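You operate a simulated robot arm through the tools that you are given. There is no shell and no other tool. Be economical: measure what you need, move in short steps, check, and stop when the job is done.

Carry out the task below with a simulated robot arm. There is one attempt and no reset: what you move stays moved.

JOB
Wipe the fuel drips out of the engine drip tray with the blue engine pad.
Fine: close the open fuel vent screw before you wipe; pull the tray out to wipe it; used pad into the oily waste bin, tray in. The engine stays isolated; spill nothing. What is to be rubbed or washed off counts as gone when no trace of it is left.

Only the result counts: the job must be done as asked and must still hold three seconds after the hand-in. Knocking over, shifting, dropping, spilling or breaking anything else fails it.

ROBOT AND FRAMES
A 7-joint arm with a two-finger parallel gripper on a trunk, on a base that drives. Base frame: it is fixed to the floor where the robot stands at the start and does not move with it; the origin is under the middle of the robot, x ahead of it, y to its left, z up. Readings come in mm, rad, newtons and seconds.
With the tool pointing down near the work surface it reaches from about 320 to 780 mm from the robot's upright axis, wherever it stands. Its first joint turns from -2.897 to 2.897 rad. Places, roughly: belt tension knob [500, 800, 1000]; black belt door knob [500, 800, 1100]; blue engine pad [-750, -2000, 500]; coolant cap [700, 600, 1700]; coolant fill valve [500, 1100, 500]; coolant pump plunger [400, 900, 700]; cooler drain tap [400, 400, 900]; engine drip tray [600, 200, 500]; engine fuel valve [700, -100, 700]; engine heater switch [600, -100, 600]; engine stop lever [600, 0, 1000]; fuel primer button [600, 100, 800]; fuel vent screw [600, 0, 900]; green engine pad [-750, -2000, 500]; grey engine pad [-750, -1750, 500]; inside of the oily waste bin [-1100, 100, 400]. Payload 3.91 kg.
Tool frame: the origin (TCP) lies between the finger pads and is the grasp point; the fingertips stand 30 mm ahead of it; z points along the fingers, y is the line along which they close. The gripper opens to 110 mm. The fingers are 20 mm wide and 10 mm thick; the gripper's body (48 by 112 mm) begins 55 mm behind the TCP.
Orientation is that of the tool frame in the base frame, as a unit quaternion [w, x, y, z]. With the fingers straight down and closing along the base's y, the tool's x points along the base's -x, its y along +y and its z along -z.

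CONTROLS
- The arm moves only by the tool apply_moves. Its argument "commands" is a list of rows, each an object of numbers (a shift or turn left out is 0, a gripper value left out holds the last): "dx", "dy", "dz": the shift along the tool's x, y, z in mm; "wx", "wy", "wz": the turn, a rotation vector about the tool's x, y, z in degrees; "gripper": the finger opening in mm, from 0 to 110. In form: [{"dx": .., "dy": .., "dz": .., "wx": .., "wy": .., "wz": .., "gripper": ..}, ...]. A call has 1 to 20 rows; each row shifts and turns the commanded pose from where the row before left it, along the tool's axes as they then stand. A row lasts 0.2 s, in which the tool goes at most 50 mm and 0.15 rad; a call with a longer step from one row to the next is refused whole, and so is a gripper value outside its range. A pose out of reach is approached as far as the arm can. The call stops where the force on the tool passes 40 N (or 10 N more than at its start, if that is more) or the arm is blocked; 0.2 s more then pass. The fingers move at their own pace (about 153 mm/s each) and stop on an object; they squeeze with about 26 N. The grip force told is the motor's: it shows also when the fingers shut on nothing. Time passes only in rows, and 0.2 s behind the last, so rows that do not move let the fingers close. The reply holds the time, the measured pose of the TCP, the force on the tool along the base axes, the opening and the grip force, in the units named above and with some noise, with the torque about the TCP (base axes, N m) and any sound that the robot's microphone picked up.
- Cameras (640 x 400 px; columns grow to the right, rows downward): "scene" is now at [-55.6, 100.5, 1341.6]; the picture's right is [-0.93, -0.36, 0.00], its down [-0.34, 0.87, -0.36] and it looks along [0.13, -0.34, -0.93] (base axes); focal length 214 px, centre (320, 200). "wrist" rides on the gripper at [77, 7, -114] in the tool frame; the picture's right is [-0.09, 1.00, 0.00], its down [-0.80, -0.07, -0.59] and it looks along [-0.59, -0.05, 0.80] (tool axes); focal length 270 px, centre (320, 200). There is no depth. A picture from a camera that has moved, and an enlarged one, comes with that camera's place and axes in the base frame and with its lens.
- camera(camera): a new picture of that camera. The clock stands still meanwhile.
- lift_body(by): slides the trunk up (or, below 0, down) by that many mm; the arm and the scene camera ride with it, the base frame stays. It gives what a move gives, with no picture.
- drive_base(legs): drives the robot by 1 to 6 legs, each [ahead, turn to the left] in mm and rad, along the robot's own axes; the way and the turn of a leg run together, so that a leg with both is an arc; at most 1500 mm and 3.142 rad a leg. The arm and the cameras ride along, it lands a little off, and it stops where it bumps. It gives what a move gives.
- head_to(pan, tilt): turns the head with the scene camera to pan (to the left, within 2.705 rad either way) and tilt (down, from -0.506 to 1.204), counted from straight ahead of the robot. It gives what a move gives.
- inspect(camera, box): a new picture of the part [left, top, right, bottom] of that camera's present view, enlarged. The clock stands still meanwhile.
- finish_job(): hands the job in; it is judged then, once.

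Go step by step. Nothing tells you exact positions but the pictures and the camera data: compare them with the known pose of the tool, close in by small moves and look again before you grip or let go. The budget is 120 turns and 90 pictures, counting those below and the enlarged ones. Unless the task says otherwise, let go and move clear before handing in, and close with one line.

The tools are called after ">>>" as name(argument=value, ...) on one line, values as JSON. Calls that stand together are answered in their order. apply_moves: Moves the arm, as the interface text tells. Its arguments: {"type":"object","properties":{"commands":{"type":"array","items":{"type":"object","properties":{"dx":{"type":"number"},"dy":{"type":"number"},"dz":{"type":"number"},"wx":{"type":"number"},"wy":{"type":"number"},"wz":{"type":"number"},"gripper":{"type":"number"}}}}},"required":["commands"]} The other tools are called the same way: lift_body (by) slides the trunk up or down; drive_base (legs) drives the base; head_to (pan, tilt) turns the head that bears the scene camera; camera (camera) takes a picture; inspect (camera, box) takes an enlarged picture of a part of a camera's view; finish_job () hands the job in.

At the start:

```text
t: 0.0
ee_pos: [402.3, 90.0, 1062.1]
ee_rot: [0.001, 0.0, 1.0, 0.0]
ft_force: [-0.3, -0.1, 0.2]
ft_torque: [0.0, -0.01, -0.01]
finger_gap: 110.1
gripper_force: 0.2
trunk travel left (down, up): [-350.0, 260.0]
robot x, y, heading: [-1.9, 0.8, -0.0]
head pan, tilt: [-1.201, 1.201]
```

scene: 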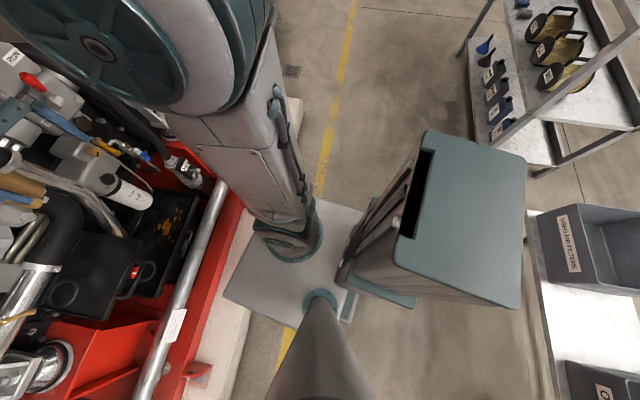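
wrist: 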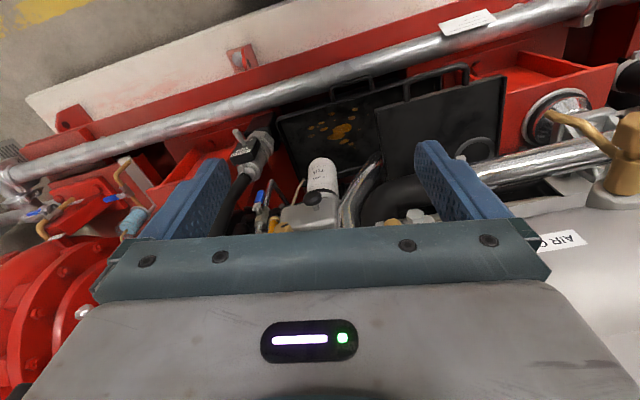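

The scene camera looks down to the side; the engine is ahead of the robot with the black tray with drips at lower middle. I'll turn the head to look at the engine.

>>> head_to(pan=0, tilt=0.6)

>>> camera(camera="scene")

```text
t: 1.4
ee_pos: [402.1, 88.8, 1061.0]
ee_rot: [0.001, 0.0, 1.0, 0.0]
ft_force: [-0.8, -0.4, -0.5]
ft_torque: [-0.01, -0.03, 0.03]
finger_gap: 110.1
gripper_force: 0.1
trunk travel left (down, up): [-350.0, 260.0]
robot x, y, heading: [1.7, 3.2, 0.002]
head pan, tilt: [0.0, 0.6]
```

```text
87 pictures are left
camera scene: at [12.5, 152.6, 1386.2], right [0.0, -1.0, 0.0], down [-0.57, 0.0, -0.82], along [0.82, 0.0, -0.57], focal length 214 px, centre (320, 200)
```

scene: 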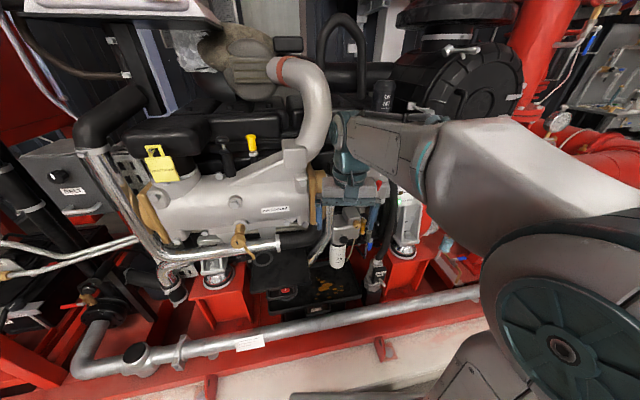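

The engine is in view; the arm hides part. I'll enlarge the fuel parts and tray.

>>> inspect(camera="scene", box=[220, 160, 440, 310])

>>> inspect(camera="wrist", box=[120, 50, 520, 250])

```text
2.67 times, centred on (330, 235) of scene
camera zoom: at [12.5, 152.6, 1386.2], right [0.0, -1.0, 0.0], down [-0.57, 0.0, -0.82], along [0.82, 0.0, -0.57], focal length 572 px, centre (293, 107)
```

zoom: 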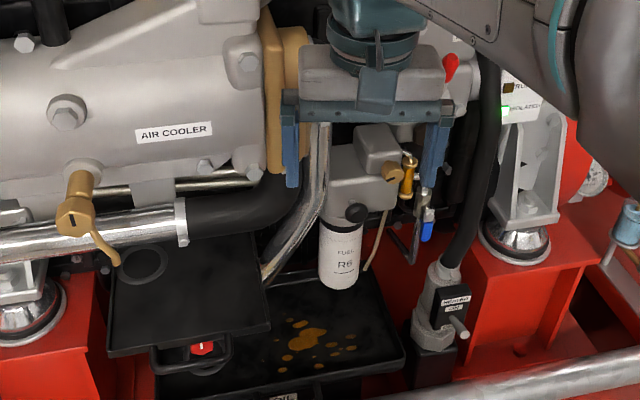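

```text
1.60 times, centred on (320, 150) of wrist
camera zoom: at [323.9, 97.6, 1177.9], right [0.09, 1.0, 0.0], down [0.8, -0.07, 0.59], along [0.59, -0.05, -0.8], focal length 432 px, centre (320, 280)
```

zoom: 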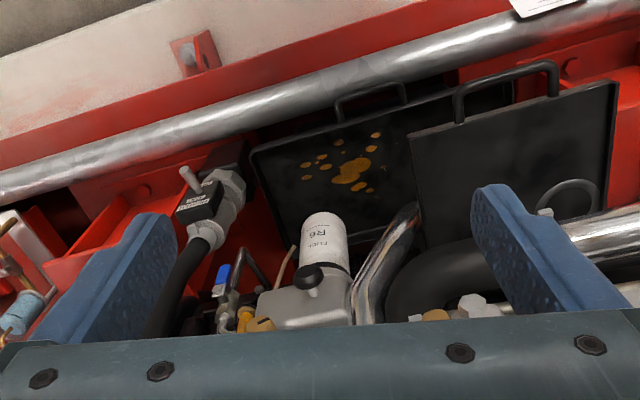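

Two trays show; the drip tray sits low with a second, higher tray on its left. I'll move the arm aside for a clear view.

>>> apply_moves(commands=[{"dx": 40, "dz": -20}, {"dx": 40, "dz": -20}, {"dy": -45}, {"dy": -45}, {"dy": -45}, {"dy": -45}, {"dy": -45}, {"dy": -45}, {"dy": -45}, {"dy": -45}])

>>> camera(camera="scene")

>>> inspect(camera="scene", box=[240, 160, 400, 260])

```text
t: 3.6
ee_pos: [320.7, -269.8, 1105.4]
ee_rot: [0.0, 0.0, 1.0, 0.0]
ft_force: [1.0, -0.8, -0.2]
ft_torque: [0.01, -0.02, -0.03]
finger_gap: 109.7
gripper_force: 0.1
trunk travel left (down, up): [-350.0, 260.0]
robot x, y, heading: [-1.8, -1.4, 0.004]
head pan, tilt: [0.0, 0.6]
```

```text
84 pictures are left
camera scene: at [12.6, 152.3, 1386.2], right [0.0, -1.0, 0.0], down [-0.56, 0.0, -0.83], along [0.83, 0.0, -0.56], focal length 214 px, centre (320, 200)
```

scene: 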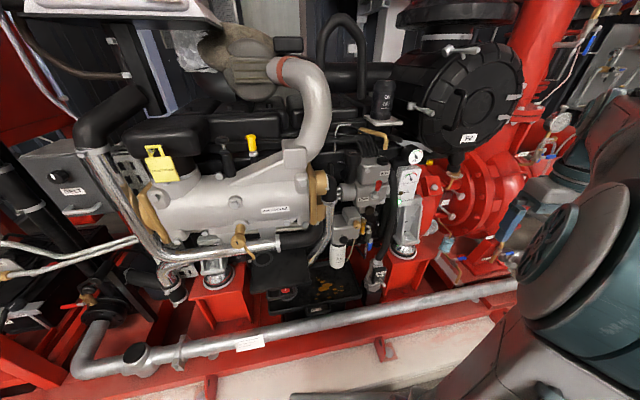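

```text
4.00 times, centred on (320, 210) of scene
camera zoom: at [12.6, 152.3, 1386.2], right [0.0, -1.0, 0.0], down [-0.56, 0.0, -0.83], along [0.83, 0.0, -0.56], focal length 858 px, centre (320, 160)
```

zoom: 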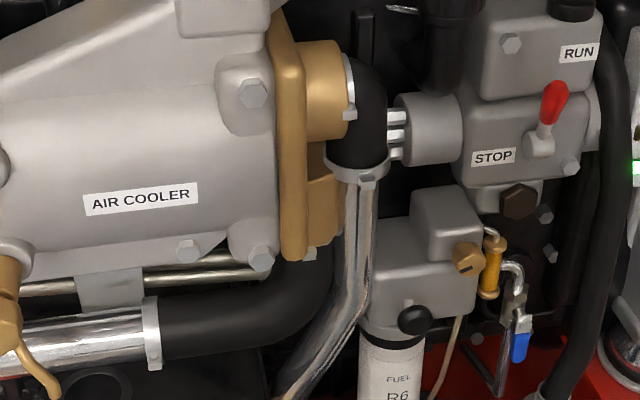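

>>> inspect(camera="scene", box=[320, 195, 400, 245])

>>> inspect(camera="scene", box=[240, 245, 400, 345])

```text
8.00 times, centred on (360, 220) of scene
camera zoom: at [12.6, 152.3, 1386.2], right [0.0, -1.0, 0.0], down [-0.56, 0.0, -0.83], along [0.83, 0.0, -0.56], focal length 1716 px, centre (0, 40)
```

zoom: 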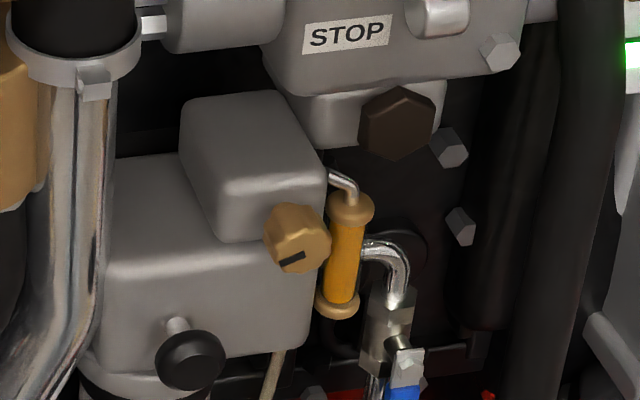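

```text
4.00 times, centred on (320, 295) of scene
camera zoom: at [12.6, 152.3, 1386.2], right [0.0, -1.0, 0.0], down [-0.56, 0.0, -0.83], along [0.83, 0.0, -0.56], focal length 858 px, centre (320, -180)
```

zoom: 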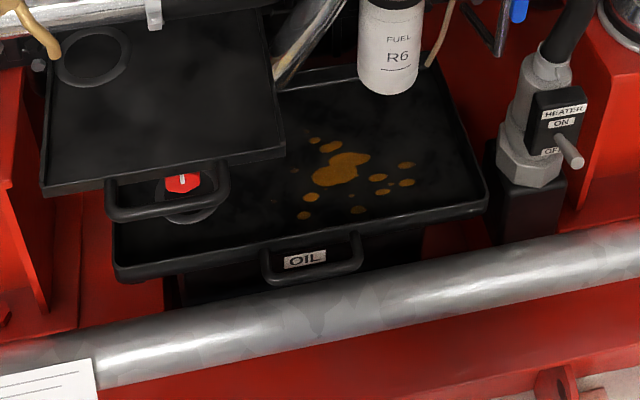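

The tray with drips has its handle at about (490,160,505), and the brass vent screw is near (600,18,880) facing me. I'll turn the gripper to point ahead for a close look.

>>> apply_moves(commands=[{"wy": -8.2}, {"wy": -8.2}, {"wy": -8.2}, {"wy": -8.2}, {"wy": -8.2}, {"wy": -8.2}, {"wy": -8.2}, {"wy": -8.2}, {"wy": -8.2}, {"wy": -8.2}, {"wy": -8.0}, {"dx": 40, "dy": 40}, {"dx": 40, "dy": 40}, {"dx": 40, "dy": 40}, {"dx": 40, "dy": 40}, {"dx": 40, "dy": 40}, {"dx": 25, "dy": 40}, {"dy": 40}])

>>> camera(camera="wrist")

>>> camera(camera="scene")

```text
refused: row 12 steps farther than a row can; nothing moved
```

```text
80 pictures are left
camera wrist: at [243.4, -262.6, 1220.5], right [0.09, 1.0, 0.0], down [0.8, -0.07, 0.59], along [0.59, -0.05, -0.8], focal length 270 px, centre (320, 200)
```

wrist: 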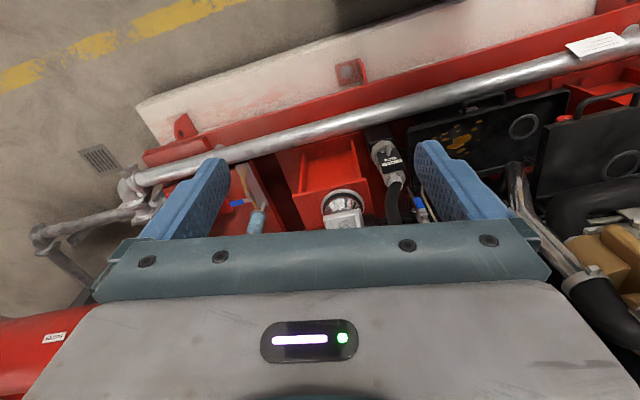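

```text
79 pictures are left
camera scene: at [12.6, 152.3, 1386.2], right [0.0, -1.0, 0.0], down [-0.56, 0.0, -0.83], along [0.83, 0.0, -0.56], focal length 214 px, centre (320, 200)
```

scene: 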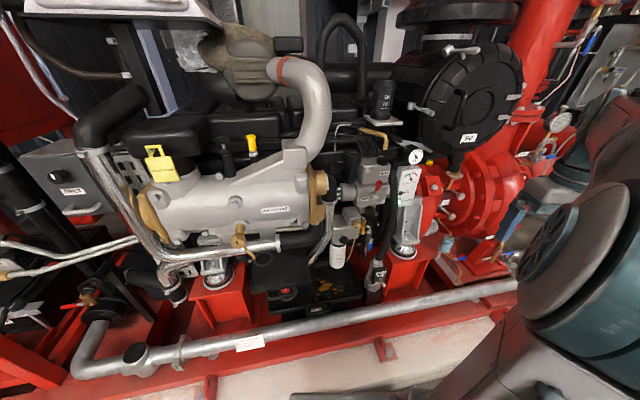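

The diagonal steps exceeded 50 mm per row; I'll redo it with smaller steps.

>>> apply_moves(commands=[{"wy": -8.2}, {"wy": -8.2}, {"wy": -8.2}, {"wy": -8.2}, {"wy": -8.2}, {"wy": -8.2}, {"wy": -8.2}, {"wy": -8.2}, {"wy": -8.2}, {"wy": -8.2}, {"wy": -8.0}, {"dx": 32, "dy": 35}, {"dx": 32, "dy": 35}, {"dx": 32, "dy": 35}, {"dx": 32, "dy": 35}, {"dx": 32, "dy": 35}, {"dx": 32, "dy": 35}, {"dx": 30, "dy": 35}, {"dy": 40}])

```text
t: 5.5
ee_pos: [357.3, -267.0, 1049.4]
ee_rot: [0.468, -0.005, 0.884, -0.016]
ft_force: [-0.5, 0.5, 0.2]
ft_torque: [0.02, 0.02, -0.03]
finger_gap: 110.2
gripper_force: 0.1
trunk travel left (down, up): [-350.0, 260.0]
robot x, y, heading: [0.5, 1.0, -0.004]
head pan, tilt: [0.0, 0.6]
stopped in row 9: the arm was blocked; the commanded pose is now the measured one
```

The arm hit a limit about two thirds through the turn, too close in. I'll shift toward the work area and continue turning.

>>> apply_moves(commands=[{"dy": 45}, {"dy": 45}, {"dy": 45}, {"dy": 45}, {"dy": 45}, {"dy": 45}, {"wy": -8}, {"wy": -8}, {"wy": -8}, {"wy": -8}])

```text
t: 6.4
ee_pos: [379.0, -130.1, 996.0]
ee_rot: [0.397, -0.012, 0.918, -0.009]
ft_force: [-0.4, -0.6, -0.1]
ft_torque: [0.02, -0.01, 0.05]
finger_gap: 110.1
gripper_force: 0.1
trunk travel left (down, up): [-350.0, 260.0]
robot x, y, heading: [1.1, -0.2, -0.002]
head pan, tilt: [0.0, 0.6]
stopped in row 4: the arm was blocked; the commanded pose is now the measured one
```

Too near the shoulder for a horizontal tool. I'll check what's behind before backing off.

>>> head_to(pan=2.6, tilt=0.6)

>>> camera(camera="scene")

>>> head_to(pan=-2.3, tilt=0.6)

>>> camera(camera="scene")

```text
t: 8.7
ee_pos: [379.9, -129.1, 998.5]
ee_rot: [0.397, -0.011, 0.918, -0.009]
ft_force: [-0.9, 0.7, 0.4]
ft_torque: [0.0, 0.01, 0.0]
finger_gap: 110.2
gripper_force: 0.0
trunk travel left (down, up): [-350.0, 260.0]
robot x, y, heading: [1.6, 1.9, 0.002]
head pan, tilt: [2.601, 0.6]
```

```text
78 pictures are left
camera scene: at [-151.7, 198.1, 1386.3], right [0.52, 0.86, 0.0], down [0.48, -0.29, -0.83], along [-0.71, 0.43, -0.56], focal length 214 px, centre (320, 200)
```

scene: 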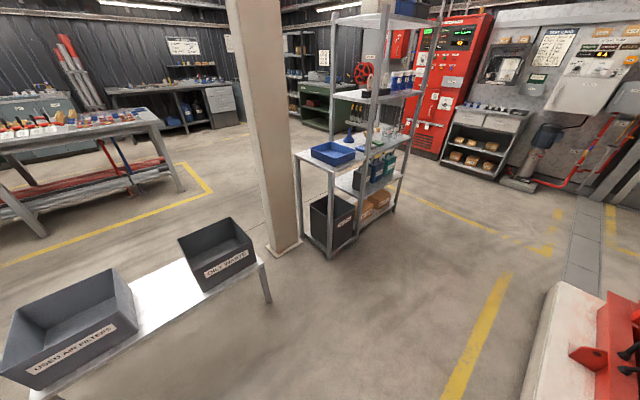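

```text
t: 12.6
ee_pos: [380.7, -128.4, 997.8]
ee_rot: [0.397, -0.012, 0.918, -0.009]
ft_force: [-0.9, 0.2, 0.6]
ft_torque: [-0.02, -0.02, 0.02]
finger_gap: 110.1
gripper_force: 0.1
trunk travel left (down, up): [-350.0, 260.0]
robot x, y, heading: [3.1, -2.9, -0.002]
head pan, tilt: [-2.3, 0.6]
```

```text
77 pictures are left
camera scene: at [-134.8, 86.6, 1386.2], right [-0.75, 0.67, 0.0], down [0.38, 0.42, -0.83], along [-0.55, -0.62, -0.56], focal length 214 px, centre (320, 200)
```

scene: 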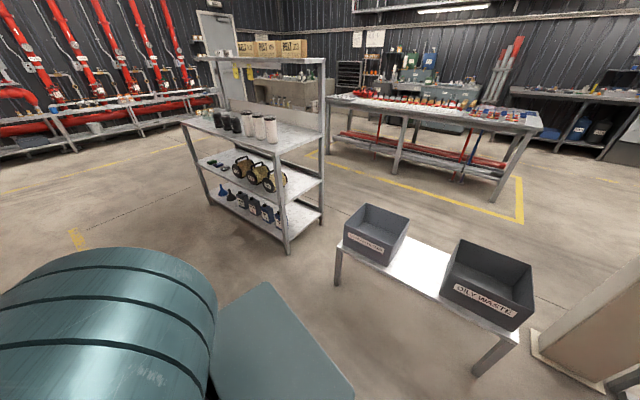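

The teal box is the robot's own body; bins stand on a low bench about 1 m behind, so there is room. I'll back off 220 mm and face the head forward.

>>> drive_base(legs=[[-220, 0]])

>>> head_to(pan=-0.1, tilt=0.5)

>>> apply_moves(commands=[{"dx": -14, "dz": 38}, {"dx": -14, "dz": 38}, {"dx": -14, "dz": 38}, {"wy": -8}, {"wy": -8}, {"wy": -8}, {"wy": -8}, {"wy": -8}])

```text
t: 14.2
ee_pos: [157.2, -129.4, 997.7]
ee_rot: [0.398, -0.013, 0.917, -0.009]
ft_force: [0.4, 0.0, 0.5]
ft_torque: [-0.03, -0.04, -0.02]
finger_gap: 110.1
gripper_force: 0.1
trunk travel left (down, up): [-350.0, 260.0]
robot x, y, heading: [-222.9, -1.8, 0.002]
head pan, tilt: [-2.3, 0.6]
```

```text
t: 16.3
ee_pos: [158.2, -130.2, 998.3]
ee_rot: [0.397, -0.013, 0.918, -0.008]
ft_force: [-0.1, -0.4, -0.6]
ft_torque: [-0.04, 0.03, 0.0]
finger_gap: 110.3
gripper_force: 0.0
trunk travel left (down, up): [-350.0, 260.0]
robot x, y, heading: [-221.3, -4.6, 0.003]
head pan, tilt: [-0.099, 0.499]
```

```text
t: 18.1
ee_pos: [281.9, -135.6, 953.8]
ee_rot: [0.688, -0.016, 0.726, -0.003]
ft_force: [-0.1, 0.1, 0.4]
ft_torque: [-0.01, 0.01, 0.0]
finger_gap: 109.8
gripper_force: 0.1
out of reach, approached as far as the arm can: row 7, 8
trunk travel left (down, up): [-350.0, 260.0]
robot x, y, heading: [-221.0, 2.4, 0.003]
head pan, tilt: [-0.099, 0.499]
```

Now horizontal. Move ahead and across to face the vent screw, then look.

>>> apply_moves(commands=[{"dz": 40, "dy": 25}, {"dz": 40, "dy": 25}, {"dz": 20, "dy": 40}, {"dy": 45}, {"dx": 40, "wy": -3}, {"dx": 20}])

>>> camera(camera="wrist")

>>> camera(camera="scene")

```text
t: 19.5
ee_pos: [376.8, -1.8, 884.6]
ee_rot: [0.706, -0.014, 0.708, -0.004]
ft_force: [0.0, 0.2, 0.4]
ft_torque: [-0.01, 0.03, 0.02]
finger_gap: 110.1
gripper_force: 0.0
trunk travel left (down, up): [-350.0, 260.0]
robot x, y, heading: [-221.4, -0.9, 0.003]
head pan, tilt: [-0.099, 0.499]
```

```text
76 pictures are left
camera wrist: at [261.6, 2.4, 808.5], right [-0.02, 1.0, 0.06], down [-0.59, -0.06, 0.8], along [0.81, -0.02, 0.59], focal length 270 px, centre (320, 200)
```

wrist: 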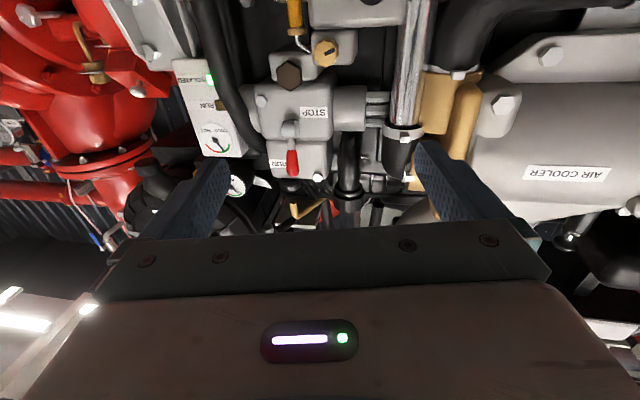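

```text
75 pictures are left
camera scene: at [-206.8, 142.9, 1395.4], right [-0.1, -1.0, 0.0], down [-0.48, 0.05, -0.88], along [0.87, -0.09, -0.48], focal length 214 px, centre (320, 200)
```

scene: 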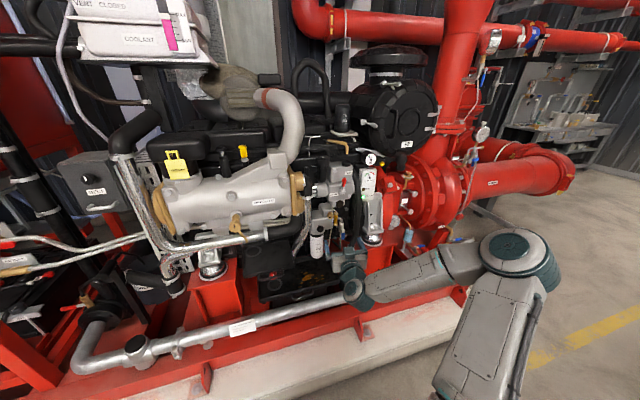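

Triangulating gives the vent screw at about (627,12,858). I'll zoom on it.

>>> inspect(camera="wrist", box=[260, 0, 400, 88])

>>> inspect(camera="scene", box=[300, 180, 364, 220])

```text
4.55 times, centred on (330, 44) of wrist
camera zoom: at [261.6, 2.4, 808.5], right [-0.02, 1.0, 0.06], down [-0.59, -0.06, 0.8], along [0.81, -0.02, 0.59], focal length 1229 px, centre (274, 909)
```

zoom: 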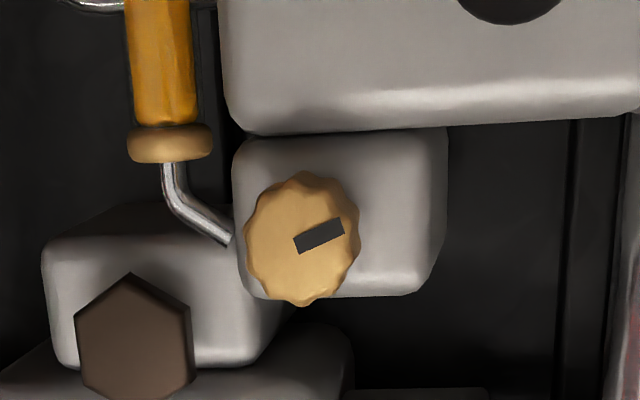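

```text
10.00 times, centred on (332, 200) of scene
camera zoom: at [-206.8, 142.9, 1395.4], right [-0.1, -1.0, 0.0], down [-0.48, 0.05, -0.88], along [0.87, -0.09, -0.48], focal length 2145 px, centre (200, 200)
```

zoom: 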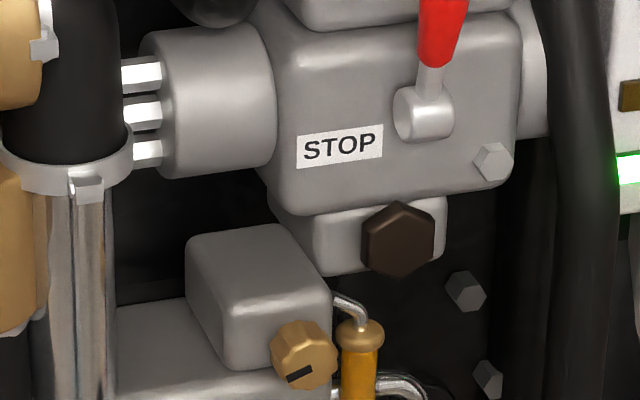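

The vent is a knurled knob, ~30 mm across, its mark pointing about 8 o'clock. I'll preset the opening, pre-roll −35°, and go close in front.

>>> apply_moves(commands=[{"dx": 27, "dy": 10, "gripper": 46}, {"dz": 45}, {"dz": 45}, {"dz": 45}, {"dz": 30, "wz": -7}, {"wz": -7}, {"wz": -7}, {"wz": -7}, {"wz": -7}])

>>> camera(camera="wrist")

>>> inspect(camera="scene", box=[290, 170, 370, 220])

```text
t: 21.5
ee_pos: [541.8, 10.5, 857.2]
ee_rot: [0.672, -0.228, 0.671, -0.216]
ft_force: [0.1, -0.2, 0.2]
ft_torque: [0.0, 0.03, -0.01]
finger_gap: 46.2
gripper_force: 0.0
trunk travel left (down, up): [-350.0, 260.0]
robot x, y, heading: [-219.1, 1.3, -0.001]
head pan, tilt: [-0.099, 0.499]
```

```text
72 pictures are left
camera wrist: at [427.5, -30.6, 793.0], right [-0.02, 0.85, -0.52], down [-0.6, 0.41, 0.69], along [0.8, 0.32, 0.5], focal length 270 px, centre (320, 200)
```

wrist: 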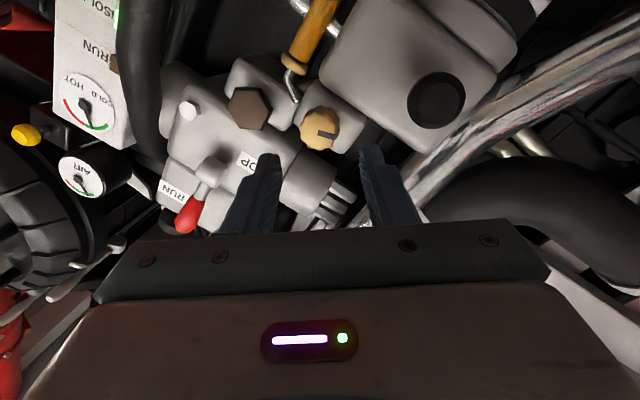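

```text
8.00 times, centred on (330, 195) of scene
camera zoom: at [-206.9, 143.3, 1395.3], right [-0.1, -1.0, 0.0], down [-0.48, 0.05, -0.88], along [0.87, -0.09, -0.48], focal length 1716 px, centre (240, 240)
```

zoom: 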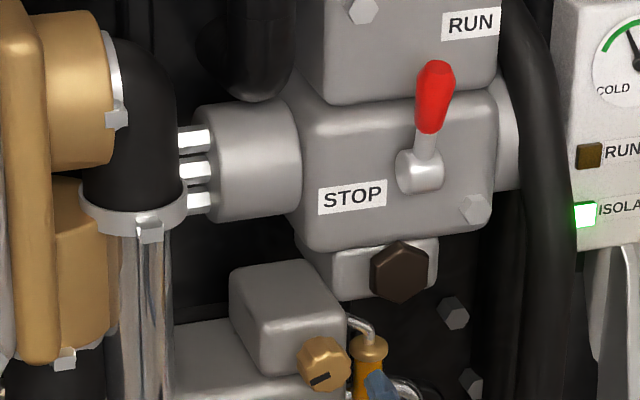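

The knob lies on the tool axis at (620,11,857). I'll reduce roll to about −25°, narrow the opening, and advance gently.

>>> apply_moves(commands=[{"wz": 8, "gripper": 39}, {"dz": 20}, {"dz": 20}, {"dz": 10}, {"dz": 6}, {"dz": 5}])

>>> inspect(camera="wrist", box=[220, 50, 420, 250])

>>> inspect(camera="scene", box=[300, 180, 364, 230])

```text
t: 22.9
ee_pos: [601.3, 12.0, 856.0]
ee_rot: [0.686, -0.18, 0.685, -0.169]
ft_force: [-4.5, -1.0, -0.1]
ft_torque: [-0.03, 0.11, 0.09]
finger_gap: 39.0
gripper_force: 0.0
trunk travel left (down, up): [-350.0, 260.0]
robot x, y, heading: [-223.5, 1.6, 0.001]
head pan, tilt: [-0.099, 0.499]
```

```text
2.00 times, centred on (320, 150) of wrist
camera zoom: at [487.2, -19.5, 787.3], right [-0.02, 0.92, -0.4], down [-0.6, 0.31, 0.74], along [0.8, 0.25, 0.54], focal length 541 px, centre (320, 300)
```

zoom: 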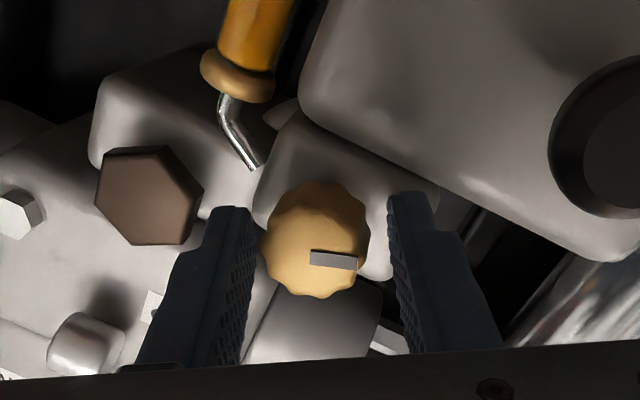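

```text
8.00 times, centred on (332, 205) of scene
camera zoom: at [-207.4, 143.2, 1395.3], right [-0.1, -1.0, 0.0], down [-0.48, 0.05, -0.88], along [0.87, -0.09, -0.48], focal length 1716 px, centre (224, 160)
```

zoom: 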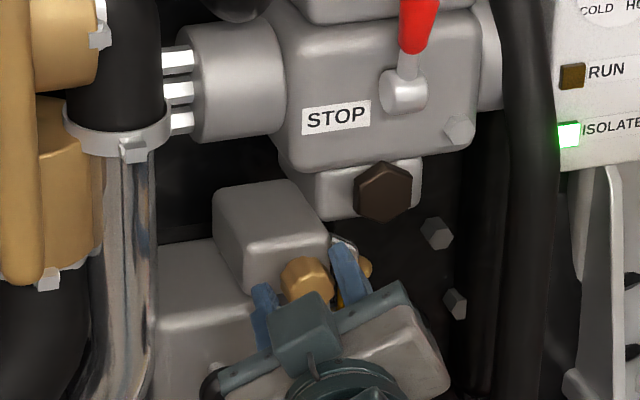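

The knob is between the fingers with light tip contact. Back 2 mm, close and start turning clockwise.

>>> apply_moves(commands=[{"dz": -2}, {"gripper": 10}, {"gripper": 10}, {"wz": 3}, {"wz": 4}, {"wz": 5}, {"wz": 5}])

>>> inspect(camera="wrist", box=[220, 50, 420, 250])

```text
t: 24.5
ee_pos: [602.1, 10.8, 857.1]
ee_rot: [0.703, -0.075, 0.704, -0.065]
ft_force: [-1.0, -5.0, 5.6]
ft_torque: [-0.25, 1.12, 0.37]
finger_gap: 30.4
gripper_force: 45.3
trunk travel left (down, up): [-350.0, 260.0]
robot x, y, heading: [-222.3, 0.7, -0.006]
head pan, tilt: [-0.099, 0.499]
```

```text
2.00 times, centred on (320, 150) of wrist
camera zoom: at [485.7, 1.8, 782.0], right [-0.02, 0.99, -0.11], down [-0.59, 0.08, 0.8], along [0.8, 0.08, 0.59], focal length 541 px, centre (320, 300)
```

zoom: 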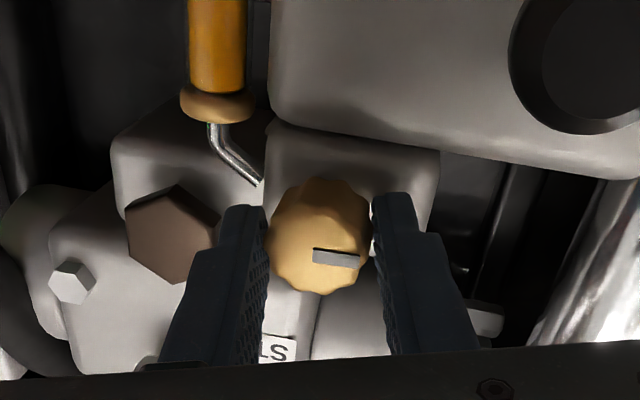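

The knob turns with the gripper at low torque. Continue clockwise to about +38°.

>>> apply_moves(commands=[{"wz": 7}, {"wz": 7}, {"wz": 7}, {"wz": 7}, {"wz": 7}, {"wz": 7}, {"wz": 6}])

>>> inspect(camera="wrist", box=[220, 50, 420, 250])

```text
t: 26.1
ee_pos: [601.2, 10.7, 855.5]
ee_rot: [0.668, 0.218, 0.674, 0.226]
ft_force: [0.9, -8.8, 0.8]
ft_torque: [-0.08, 0.5, 1.05]
finger_gap: 30.1
gripper_force: 45.0
trunk travel left (down, up): [-350.0, 260.0]
robot x, y, heading: [-221.5, -0.0, -0.001]
head pan, tilt: [-0.099, 0.499]
```

```text
2.00 times, centred on (320, 150) of wrist
camera zoom: at [484.6, 61.3, 800.3], right [-0.01, 0.75, 0.67], down [-0.58, -0.54, 0.6], along [0.81, -0.38, 0.44], focal length 541 px, centre (320, 300)
```

zoom: 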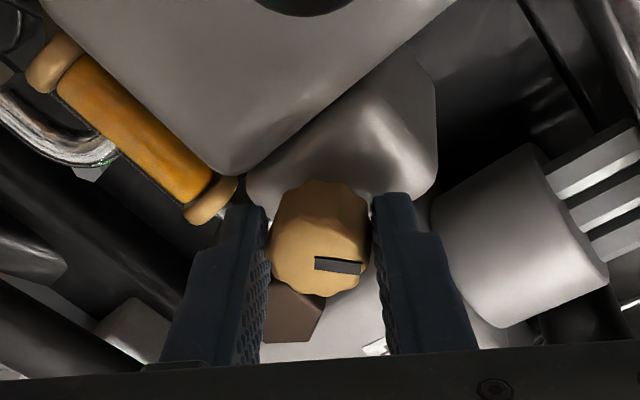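

Turned about 63° with no stop yet. Regrip: open, back out, roll back, advance, close, turn again.

>>> apply_moves(commands=[{"gripper": 35}, {"dz": -15}, {"dz": -15, "gripper": 39}, {"wz": -8}, {"wz": -8}, {"wz": -8}, {"wz": -8}, {"wz": -8}, {"wz": -8}, {"wz": -8}, {"wz": -8}, {"dz": 15}, {"dz": 15}, {"gripper": 10}, {"gripper": 10}, {"wz": 5}, {"wz": 7}, {"wz": 7}, {"wz": 7}])

>>> inspect(camera="wrist", box=[220, 50, 420, 250])

```text
t: 30.1
ee_pos: [601.5, 11.2, 857.6]
ee_rot: [0.706, -0.013, 0.708, -0.003]
ft_force: [-0.2, -5.6, 3.6]
ft_torque: [-0.22, 1.12, 0.56]
finger_gap: 30.2
gripper_force: 44.7
trunk travel left (down, up): [-350.0, 260.0]
robot x, y, heading: [-219.1, 1.1, 0.002]
head pan, tilt: [-0.099, 0.499]
```

```text
2.00 times, centred on (320, 150) of wrist
camera zoom: at [485.8, 15.2, 782.0], right [-0.01, 1.0, 0.06], down [-0.59, -0.06, 0.8], along [0.81, -0.03, 0.59], focal length 541 px, centre (320, 300)
```

zoom: 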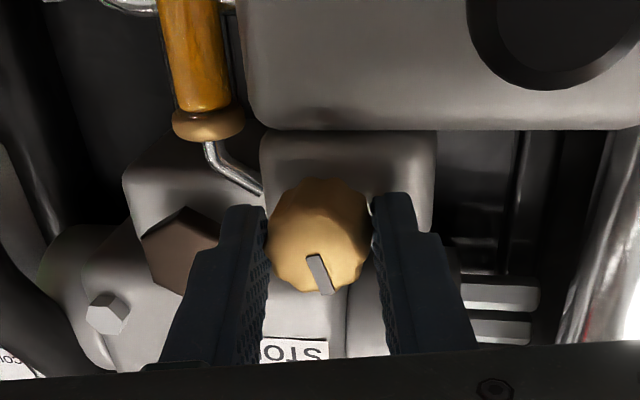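

The mark now points almost up. Continue turning and watch the torque for a stop.

>>> apply_moves(commands=[{"wz": 6}, {"wz": 6}, {"wz": 6}])

>>> apply_moves(commands=[{"wz": 6}, {"wz": 6}, {"wz": 6}])

>>> inspect(camera="wrist", box=[220, 50, 420, 250])

```text
t: 30.9
ee_pos: [602.4, 9.3, 857.3]
ee_rot: [0.698, 0.097, 0.701, 0.107]
ft_force: [4.6, -6.4, 1.9]
ft_torque: [-0.6, -0.22, 0.53]
finger_gap: 29.9
gripper_force: 45.1
trunk travel left (down, up): [-350.0, 260.0]
robot x, y, heading: [-223.2, -1.5, 0.006]
head pan, tilt: [-0.099, 0.499]
```

```text
t: 31.7
ee_pos: [602.2, 11.1, 854.7]
ee_rot: [0.671, 0.207, 0.678, 0.216]
ft_force: [-0.1, -6.6, -2.4]
ft_torque: [-0.31, -0.15, 0.58]
finger_gap: 30.3
gripper_force: 45.6
trunk travel left (down, up): [-350.0, 260.0]
robot x, y, heading: [-221.5, -0.9, 0.005]
head pan, tilt: [-0.099, 0.499]
```

```text
2.00 times, centred on (320, 150) of wrist
camera zoom: at [484.8, 59.4, 798.5], right [-0.01, 0.77, 0.64], down [-0.58, -0.52, 0.62], along [0.81, -0.37, 0.45], focal length 541 px, centre (320, 300)
```

zoom: 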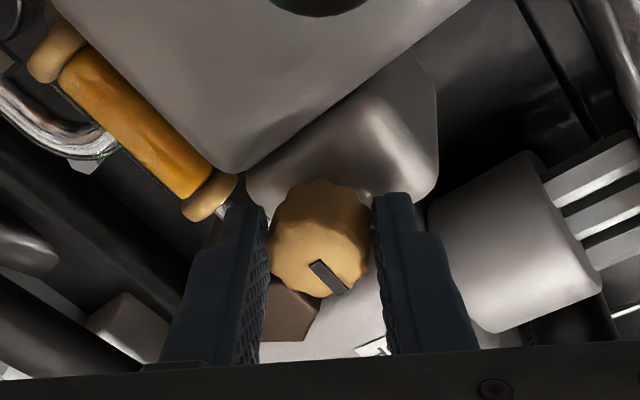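

The fingers began slipping on the knob with the mark almost straight up, so it seems at its stop. I'll regrip once more to confirm.

>>> apply_moves(commands=[{"gripper": 35}, {"dz": -15}, {"dz": -15, "gripper": 39}, {"wz": -8}, {"wz": -8}, {"wz": -8}, {"wz": -8}, {"wz": -8}, {"wz": -8}, {"dz": 15}, {"dz": 15}, {"gripper": 10}, {"gripper": 10}, {"wz": 5}, {"wz": 5}, {"wz": 5}])

>>> inspect(camera="wrist", box=[220, 50, 420, 250])

```text
t: 35.1
ee_pos: [601.4, 10.0, 857.8]
ee_rot: [0.706, 0.005, 0.708, 0.015]
ft_force: [-7.1, -4.7, 1.7]
ft_torque: [-0.42, -0.05, 0.61]
finger_gap: 30.6
gripper_force: 45.4
trunk travel left (down, up): [-350.0, 260.0]
robot x, y, heading: [-223.3, -2.7, 0.002]
head pan, tilt: [-0.099, 0.499]
```

```text
2.00 times, centred on (320, 150) of wrist
camera zoom: at [485.3, 19.0, 782.6], right [-0.01, 0.99, 0.12], down [-0.59, -0.1, 0.8], along [0.81, -0.06, 0.59], focal length 541 px, centre (320, 300)
```

zoom: 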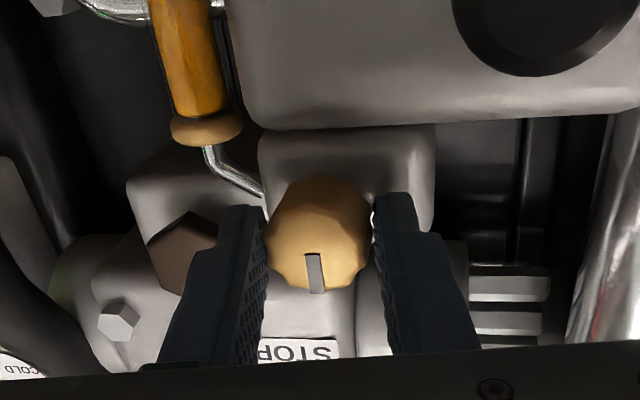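

The mark is now right up. One more push to see whether it stays.

>>> apply_moves(commands=[{"wz": 6}, {"wz": 6}, {"wz": 6}, {"wz": 5}])

>>> inspect(camera="wrist", box=[220, 50, 420, 250])

```text
t: 36.1
ee_pos: [600.9, 10.2, 857.9]
ee_rot: [0.688, 0.146, 0.693, 0.155]
ft_force: [0.3, -7.4, -0.7]
ft_torque: [-0.58, -0.16, 0.54]
finger_gap: 30.3
gripper_force: 45.1
trunk travel left (down, up): [-350.0, 260.0]
robot x, y, heading: [-218.4, -2.5, 0.001]
head pan, tilt: [-0.099, 0.499]
```

```text
2.00 times, centred on (320, 150) of wrist
camera zoom: at [485.2, 48.0, 791.6], right [-0.01, 0.87, 0.5], down [-0.59, -0.41, 0.7], along [0.81, -0.28, 0.51], focal length 541 px, centre (320, 300)
```

zoom: 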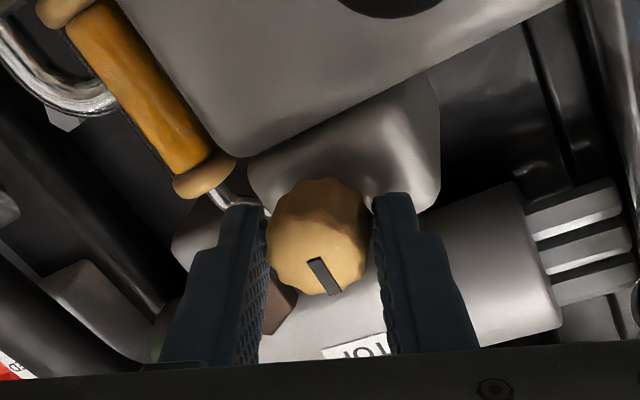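

The mark stays at 12 o'clock while the fingers slip: the vent is closed. Release, back out and go look at the tray.

>>> apply_moves(commands=[{"gripper": 38}, {"dz": -20}, {"dz": -40, "gripper": 60}, {"dz": -40}, {"wz": -8}, {"wz": -8}, {"wz": -9}, {"dz": -45}, {"dz": -45}, {"dz": -45}, {"wy": 8}, {"wy": 8}, {"wy": 8}, {"wy": 8}, {"wy": 8}, {"wy": 8}])

>>> inspect(camera="scene", box=[290, 170, 370, 220])

>>> camera(camera="wrist")

```text
refused: row 7 steps farther than a row can; nothing moved
```

```text
8.00 times, centred on (330, 195) of scene
camera zoom: at [-206.6, 142.3, 1395.4], right [-0.1, -1.0, 0.0], down [-0.48, 0.05, -0.88], along [0.87, -0.09, -0.48], focal length 1716 px, centre (240, 240)
```

zoom: 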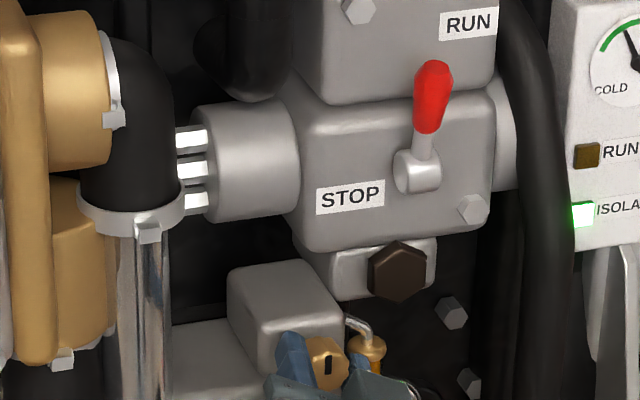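

```text
61 pictures are left
camera wrist: at [485.2, 48.0, 791.6], right [-0.01, 0.87, 0.5], down [-0.59, -0.41, 0.7], along [0.81, -0.28, 0.51], focal length 270 px, centre (320, 200)
```

wrist: 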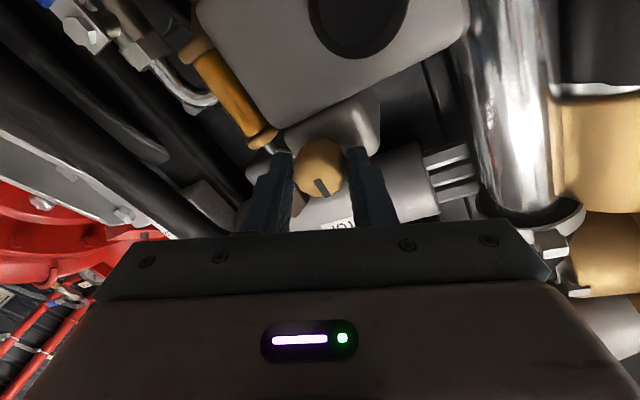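

Row limit is about 8.5°; the screw mark is vertical. Re-sending the retreat.

>>> apply_moves(commands=[{"gripper": 38}, {"dz": -20}, {"dz": -40, "gripper": 60}, {"dz": -40}, {"wz": -8}, {"wz": -8}, {"wz": -8}, {"dz": -45}, {"dz": -45}, {"dz": -45}, {"wy": 8}, {"wy": 8}, {"wy": 8}, {"wy": 8}, {"wy": 8}, {"wy": 8}])

```text
t: 39.5
ee_pos: [368.2, 9.2, 858.6]
ee_rot: [0.356, -0.007, 0.934, 0.007]
ft_force: [0.2, 0.5, 0.0]
ft_torque: [0.02, 0.0, 0.02]
finger_gap: 60.2
gripper_force: 0.0
trunk travel left (down, up): [-350.0, 260.0]
robot x, y, heading: [-225.7, 3.4, 0.003]
head pan, tilt: [-0.099, 0.499]
```

Now lower the trunk and shift left for a low view of the tray front and pipe.

>>> lift_body(by=-220)

>>> apply_moves(commands=[{"dy": 40}, {"dy": 40}, {"dy": 40}, {"dy": 30}])

>>> camera(camera="wrist")

>>> camera(camera="scene")

```text
t: 41.9
ee_pos: [366.7, 8.4, 636.3]
ee_rot: [0.356, -0.007, 0.934, 0.008]
ft_force: [-0.1, 0.1, -0.2]
ft_torque: [0.01, 0.03, 0.0]
finger_gap: 60.0
gripper_force: 0.1
trunk travel left (down, up): [-130.0, 480.0]
robot x, y, heading: [-222.6, -1.7, 0.005]
head pan, tilt: [-0.099, 0.499]
```

```text
t: 42.9
ee_pos: [363.4, 159.7, 639.1]
ee_rot: [0.357, -0.005, 0.934, 0.007]
ft_force: [-1.2, 0.0, -1.1]
ft_torque: [-0.03, -0.01, 0.01]
finger_gap: 60.0
gripper_force: 0.1
trunk travel left (down, up): [-130.0, 480.0]
robot x, y, heading: [-221.7, -2.1, 0.005]
head pan, tilt: [-0.099, 0.499]
```

```text
60 pictures are left
camera wrist: at [229.2, 164.2, 675.8], right [0.05, 1.0, 0.07], down [0.2, -0.08, 0.98], along [0.98, -0.03, -0.21], focal length 270 px, centre (320, 200)
```

wrist: 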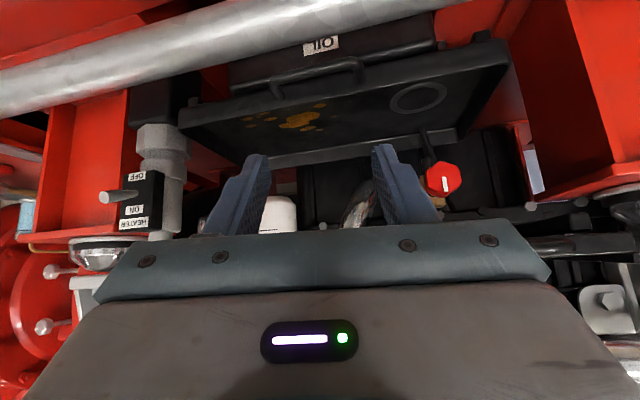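

```text
59 pictures are left
camera scene: at [-207.1, 142.9, 1175.3], right [-0.1, -1.0, 0.0], down [-0.48, 0.05, -0.88], along [0.87, -0.09, -0.48], focal length 214 px, centre (320, 200)
```

scene: 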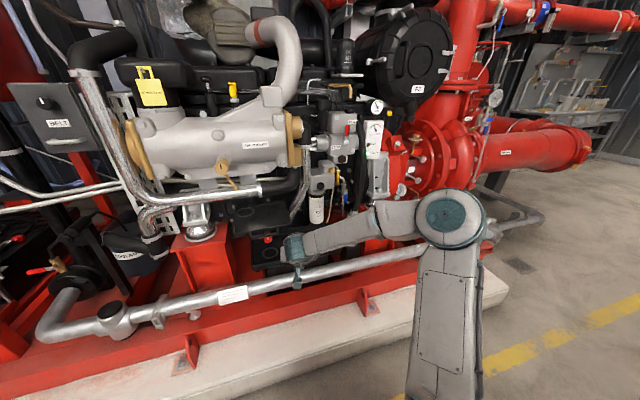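

The skid is yawed a bit relative to my frame. I'll zoom on the tray handle, pipe and rim.

>>> inspect(camera="wrist", box=[160, 0, 540, 220])

>>> inspect(camera="scene", box=[210, 190, 370, 290])

```text
1.68 times, centred on (350, 110) of wrist
camera zoom: at [229.2, 164.2, 675.8], right [0.05, 1.0, 0.07], down [0.2, -0.08, 0.98], along [0.98, -0.03, -0.21], focal length 455 px, centre (270, 352)
```

zoom: 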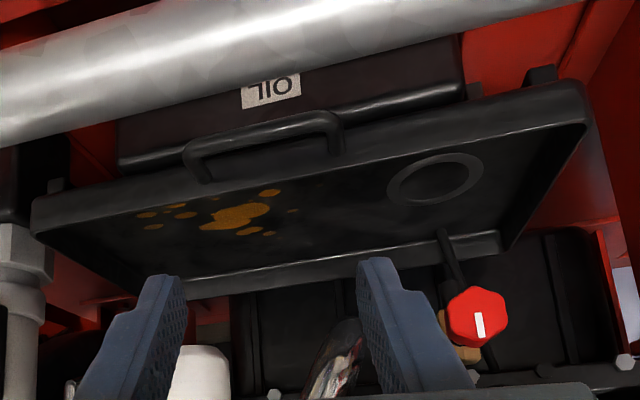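

```text
4.00 times, centred on (290, 240) of scene
camera zoom: at [-207.1, 142.9, 1175.3], right [-0.1, -1.0, 0.0], down [-0.48, 0.05, -0.88], along [0.87, -0.09, -0.48], focal length 858 px, centre (440, 40)
```

zoom: 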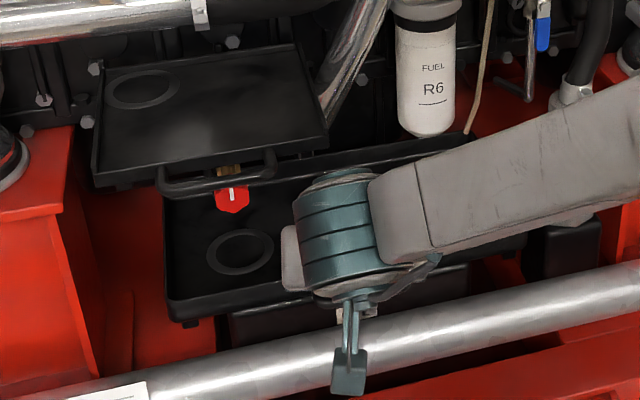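

Handle bar runs from about (491,208,472) to (509,110,471), i.e. yawed ~10°, the pipe passing below it. I'll turn the gripper straight down with fingers closing along the pull direction, camera on the −y side.

>>> apply_moves(commands=[{"wy": 8.3}, {"wy": 8.3}, {"wy": 8.3}, {"wy": 8.3}, {"wy": 8.4}, {"wz": -8.3}, {"wz": -8.3}, {"wz": -8.3}, {"wz": -8.3}, {"wz": -8.3}, {"wz": -8.3}, {"wz": -8.3}, {"wz": -8.3}, {"wz": -8.3}, {"wz": -8.3}, {"wz": -8.3}, {"wz": -8.3}])

```text
t: 46.5
ee_pos: [137.9, 239.0, 651.8]
ee_rot: [-0.005, 0.767, -0.641, 0.0]
ft_force: [0.3, -0.2, 0.1]
ft_torque: [0.01, -0.03, 0.04]
finger_gap: 59.7
gripper_force: 0.2
out of reach, approached as far as the arm can: row 13, 14, 15, 16, 17
trunk travel left (down, up): [-130.0, 480.0]
robot x, y, heading: [-220.3, 2.2, 0.001]
head pan, tilt: [-0.099, 0.499]
```

The wrist roll limit interferes: the arm's azimuth to the target should be larger. I'll move the base to about (−20,−200), keeping heading.

>>> drive_base(legs=[[0, -0.785], [285, 0], [0, 0.785]])

>>> apply_moves(commands=[{"dz": 0}])

```text
t: 52.5
ee_pos: [339.1, 39.9, 650.4]
ee_rot: [-0.005, 0.767, -0.641, 0.001]
ft_force: [0.0, 0.1, 0.2]
ft_torque: [-0.01, -0.02, -0.01]
finger_gap: 60.1
gripper_force: 0.1
trunk travel left (down, up): [-130.0, 480.0]
robot x, y, heading: [-22.3, -197.3, 0.004]
head pan, tilt: [-0.099, 0.499]
```

```text
t: 52.9
ee_pos: [338.3, 40.0, 650.5]
ee_rot: [-0.005, 0.768, -0.64, 0.0]
ft_force: [0.1, 0.1, -1.2]
ft_torque: [-0.01, 0.02, -0.01]
finger_gap: 59.9
gripper_force: 0.0
trunk travel left (down, up): [-130.0, 480.0]
robot x, y, heading: [-23.8, -196.7, 0.006]
head pan, tilt: [-0.099, 0.499]
```

>>> apply_moves(commands=[{"dx": -29, "dy": -36}, {"dx": -29, "dy": -36}, {"dx": -29, "dy": -36}])

>>> camera(camera="wrist")

>>> camera(camera="scene")

```text
t: 53.7
ee_pos: [341.5, 67.4, 643.2]
ee_rot: [-0.005, 0.767, -0.642, 0.0]
ft_force: [-0.6, 0.9, -0.1]
ft_torque: [-0.02, 0.0, -0.02]
finger_gap: 60.0
gripper_force: 0.1
out of reach, approached as far as the arm can: row 1, 2, 3
trunk travel left (down, up): [-130.0, 480.0]
robot x, y, heading: [-19.1, -199.5, 0.003]
head pan, tilt: [-0.099, 0.499]
```

```text
56 pictures are left
camera wrist: at [346.7, -9.9, 758.6], right [-1.0, -0.09, -0.01], down [-0.07, 0.8, 0.6], along [-0.05, 0.6, -0.8], focal length 270 px, centre (320, 200)
```

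wrist: 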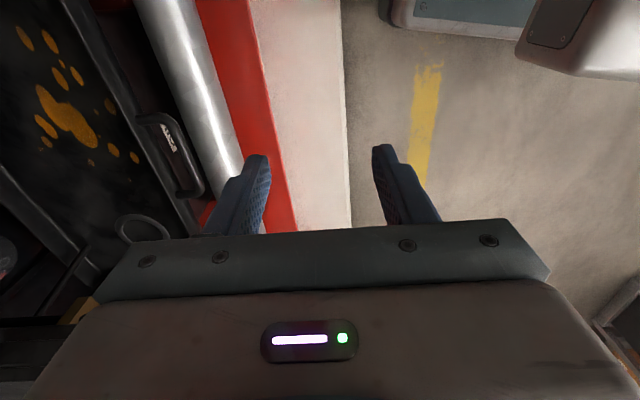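

```text
55 pictures are left
camera scene: at [-6.9, -54.2, 1175.3], right [-0.1, -1.0, 0.0], down [-0.48, 0.05, -0.88], along [0.87, -0.08, -0.48], focal length 214 px, centre (320, 200)
```

scene: 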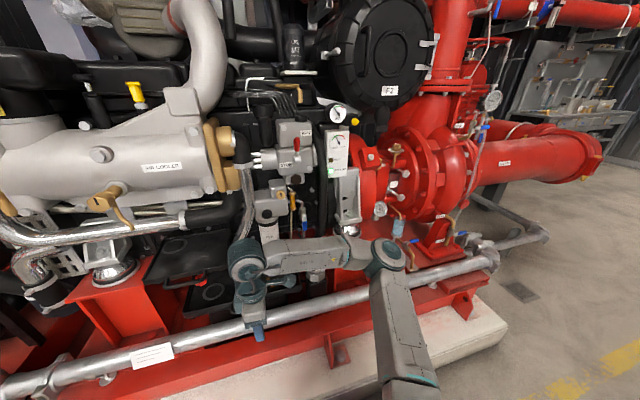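

The roll limit persists; I need a still larger azimuth. Move the base to about (40,−330).

>>> drive_base(legs=[[0, -1.137], [143, 0], [0, 1.137]])

>>> apply_moves(commands=[{"dx": -20, "dz": -15}, {"dx": -40}, {"dx": -40}])

```text
t: 60.9
ee_pos: [394.8, -53.3, 643.7]
ee_rot: [-0.005, 0.775, -0.632, 0.0]
ft_force: [1.2, 0.2, 0.3]
ft_torque: [0.04, -0.01, -0.02]
finger_gap: 59.8
gripper_force: 0.1
trunk travel left (down, up): [-130.0, 480.0]
robot x, y, heading: [39.1, -327.9, 0.029]
head pan, tilt: [-0.099, 0.499]
```

```text
t: 61.7
ee_pos: [349.8, -30.4, 654.7]
ee_rot: [-0.006, 0.774, -0.633, 0.0]
ft_force: [0.9, 0.3, -0.3]
ft_torque: [-0.03, 0.0, 0.05]
finger_gap: 59.8
gripper_force: 0.0
out of reach, approached as far as the arm can: row 1, 2, 3
trunk travel left (down, up): [-130.0, 480.0]
robot x, y, heading: [38.5, -329.3, 0.028]
head pan, tilt: [-0.099, 0.499]
```

Still constrained, perhaps a bad elbow posture. I'll unwind the roll, move to the target position first, then roll.

>>> apply_moves(commands=[{"wz": 8.3}, {"wz": 8.3}, {"wz": 8.3}, {"wz": 8.3}, {"wz": 8.3}, {"wz": 8.3}])

```text
t: 63.1
ee_pos: [349.7, -30.8, 654.6]
ee_rot: [0.004, -0.434, 0.901, 0.003]
ft_force: [0.4, -0.3, 0.3]
ft_torque: [0.01, -0.02, 0.03]
finger_gap: 60.1
gripper_force: 0.1
trunk travel left (down, up): [-130.0, 480.0]
robot x, y, heading: [39.7, -327.7, 0.026]
head pan, tilt: [-0.099, 0.499]
```

>>> apply_moves(commands=[{"dx": -37, "dy": 9}, {"dx": -37, "dy": 9}, {"dx": -37, "dy": 9}, {"dx": -37, "dy": 9}, {"dx": -36, "dy": 8}])

>>> apply_moves(commands=[{"wz": -8}, {"wz": -8}, {"wz": -8}, {"wz": -8}, {"wz": -8}, {"wz": -8}])

```text
t: 64.3
ee_pos: [359.8, -16.1, 656.6]
ee_rot: [0.004, -0.436, 0.9, 0.004]
ft_force: [-0.3, -0.4, -0.1]
ft_torque: [-0.02, 0.01, -0.02]
finger_gap: 60.0
gripper_force: 0.0
out of reach, approached as far as the arm can: row 1, 2, 3, 4, 5
trunk travel left (down, up): [-130.0, 480.0]
robot x, y, heading: [35.8, -328.0, 0.03]
head pan, tilt: [-0.099, 0.499]
```

```text
t: 65.7
ee_pos: [360.6, -26.9, 657.3]
ee_rot: [-0.007, 0.764, -0.645, -0.001]
ft_force: [0.2, 0.0, -0.3]
ft_torque: [-0.03, -0.04, -0.03]
finger_gap: 60.0
gripper_force: 0.2
out of reach, approached as far as the arm can: row 5, 6
trunk travel left (down, up): [-130.0, 480.0]
robot x, y, heading: [41.0, -329.5, 0.033]
head pan, tilt: [-0.099, 0.499]
```

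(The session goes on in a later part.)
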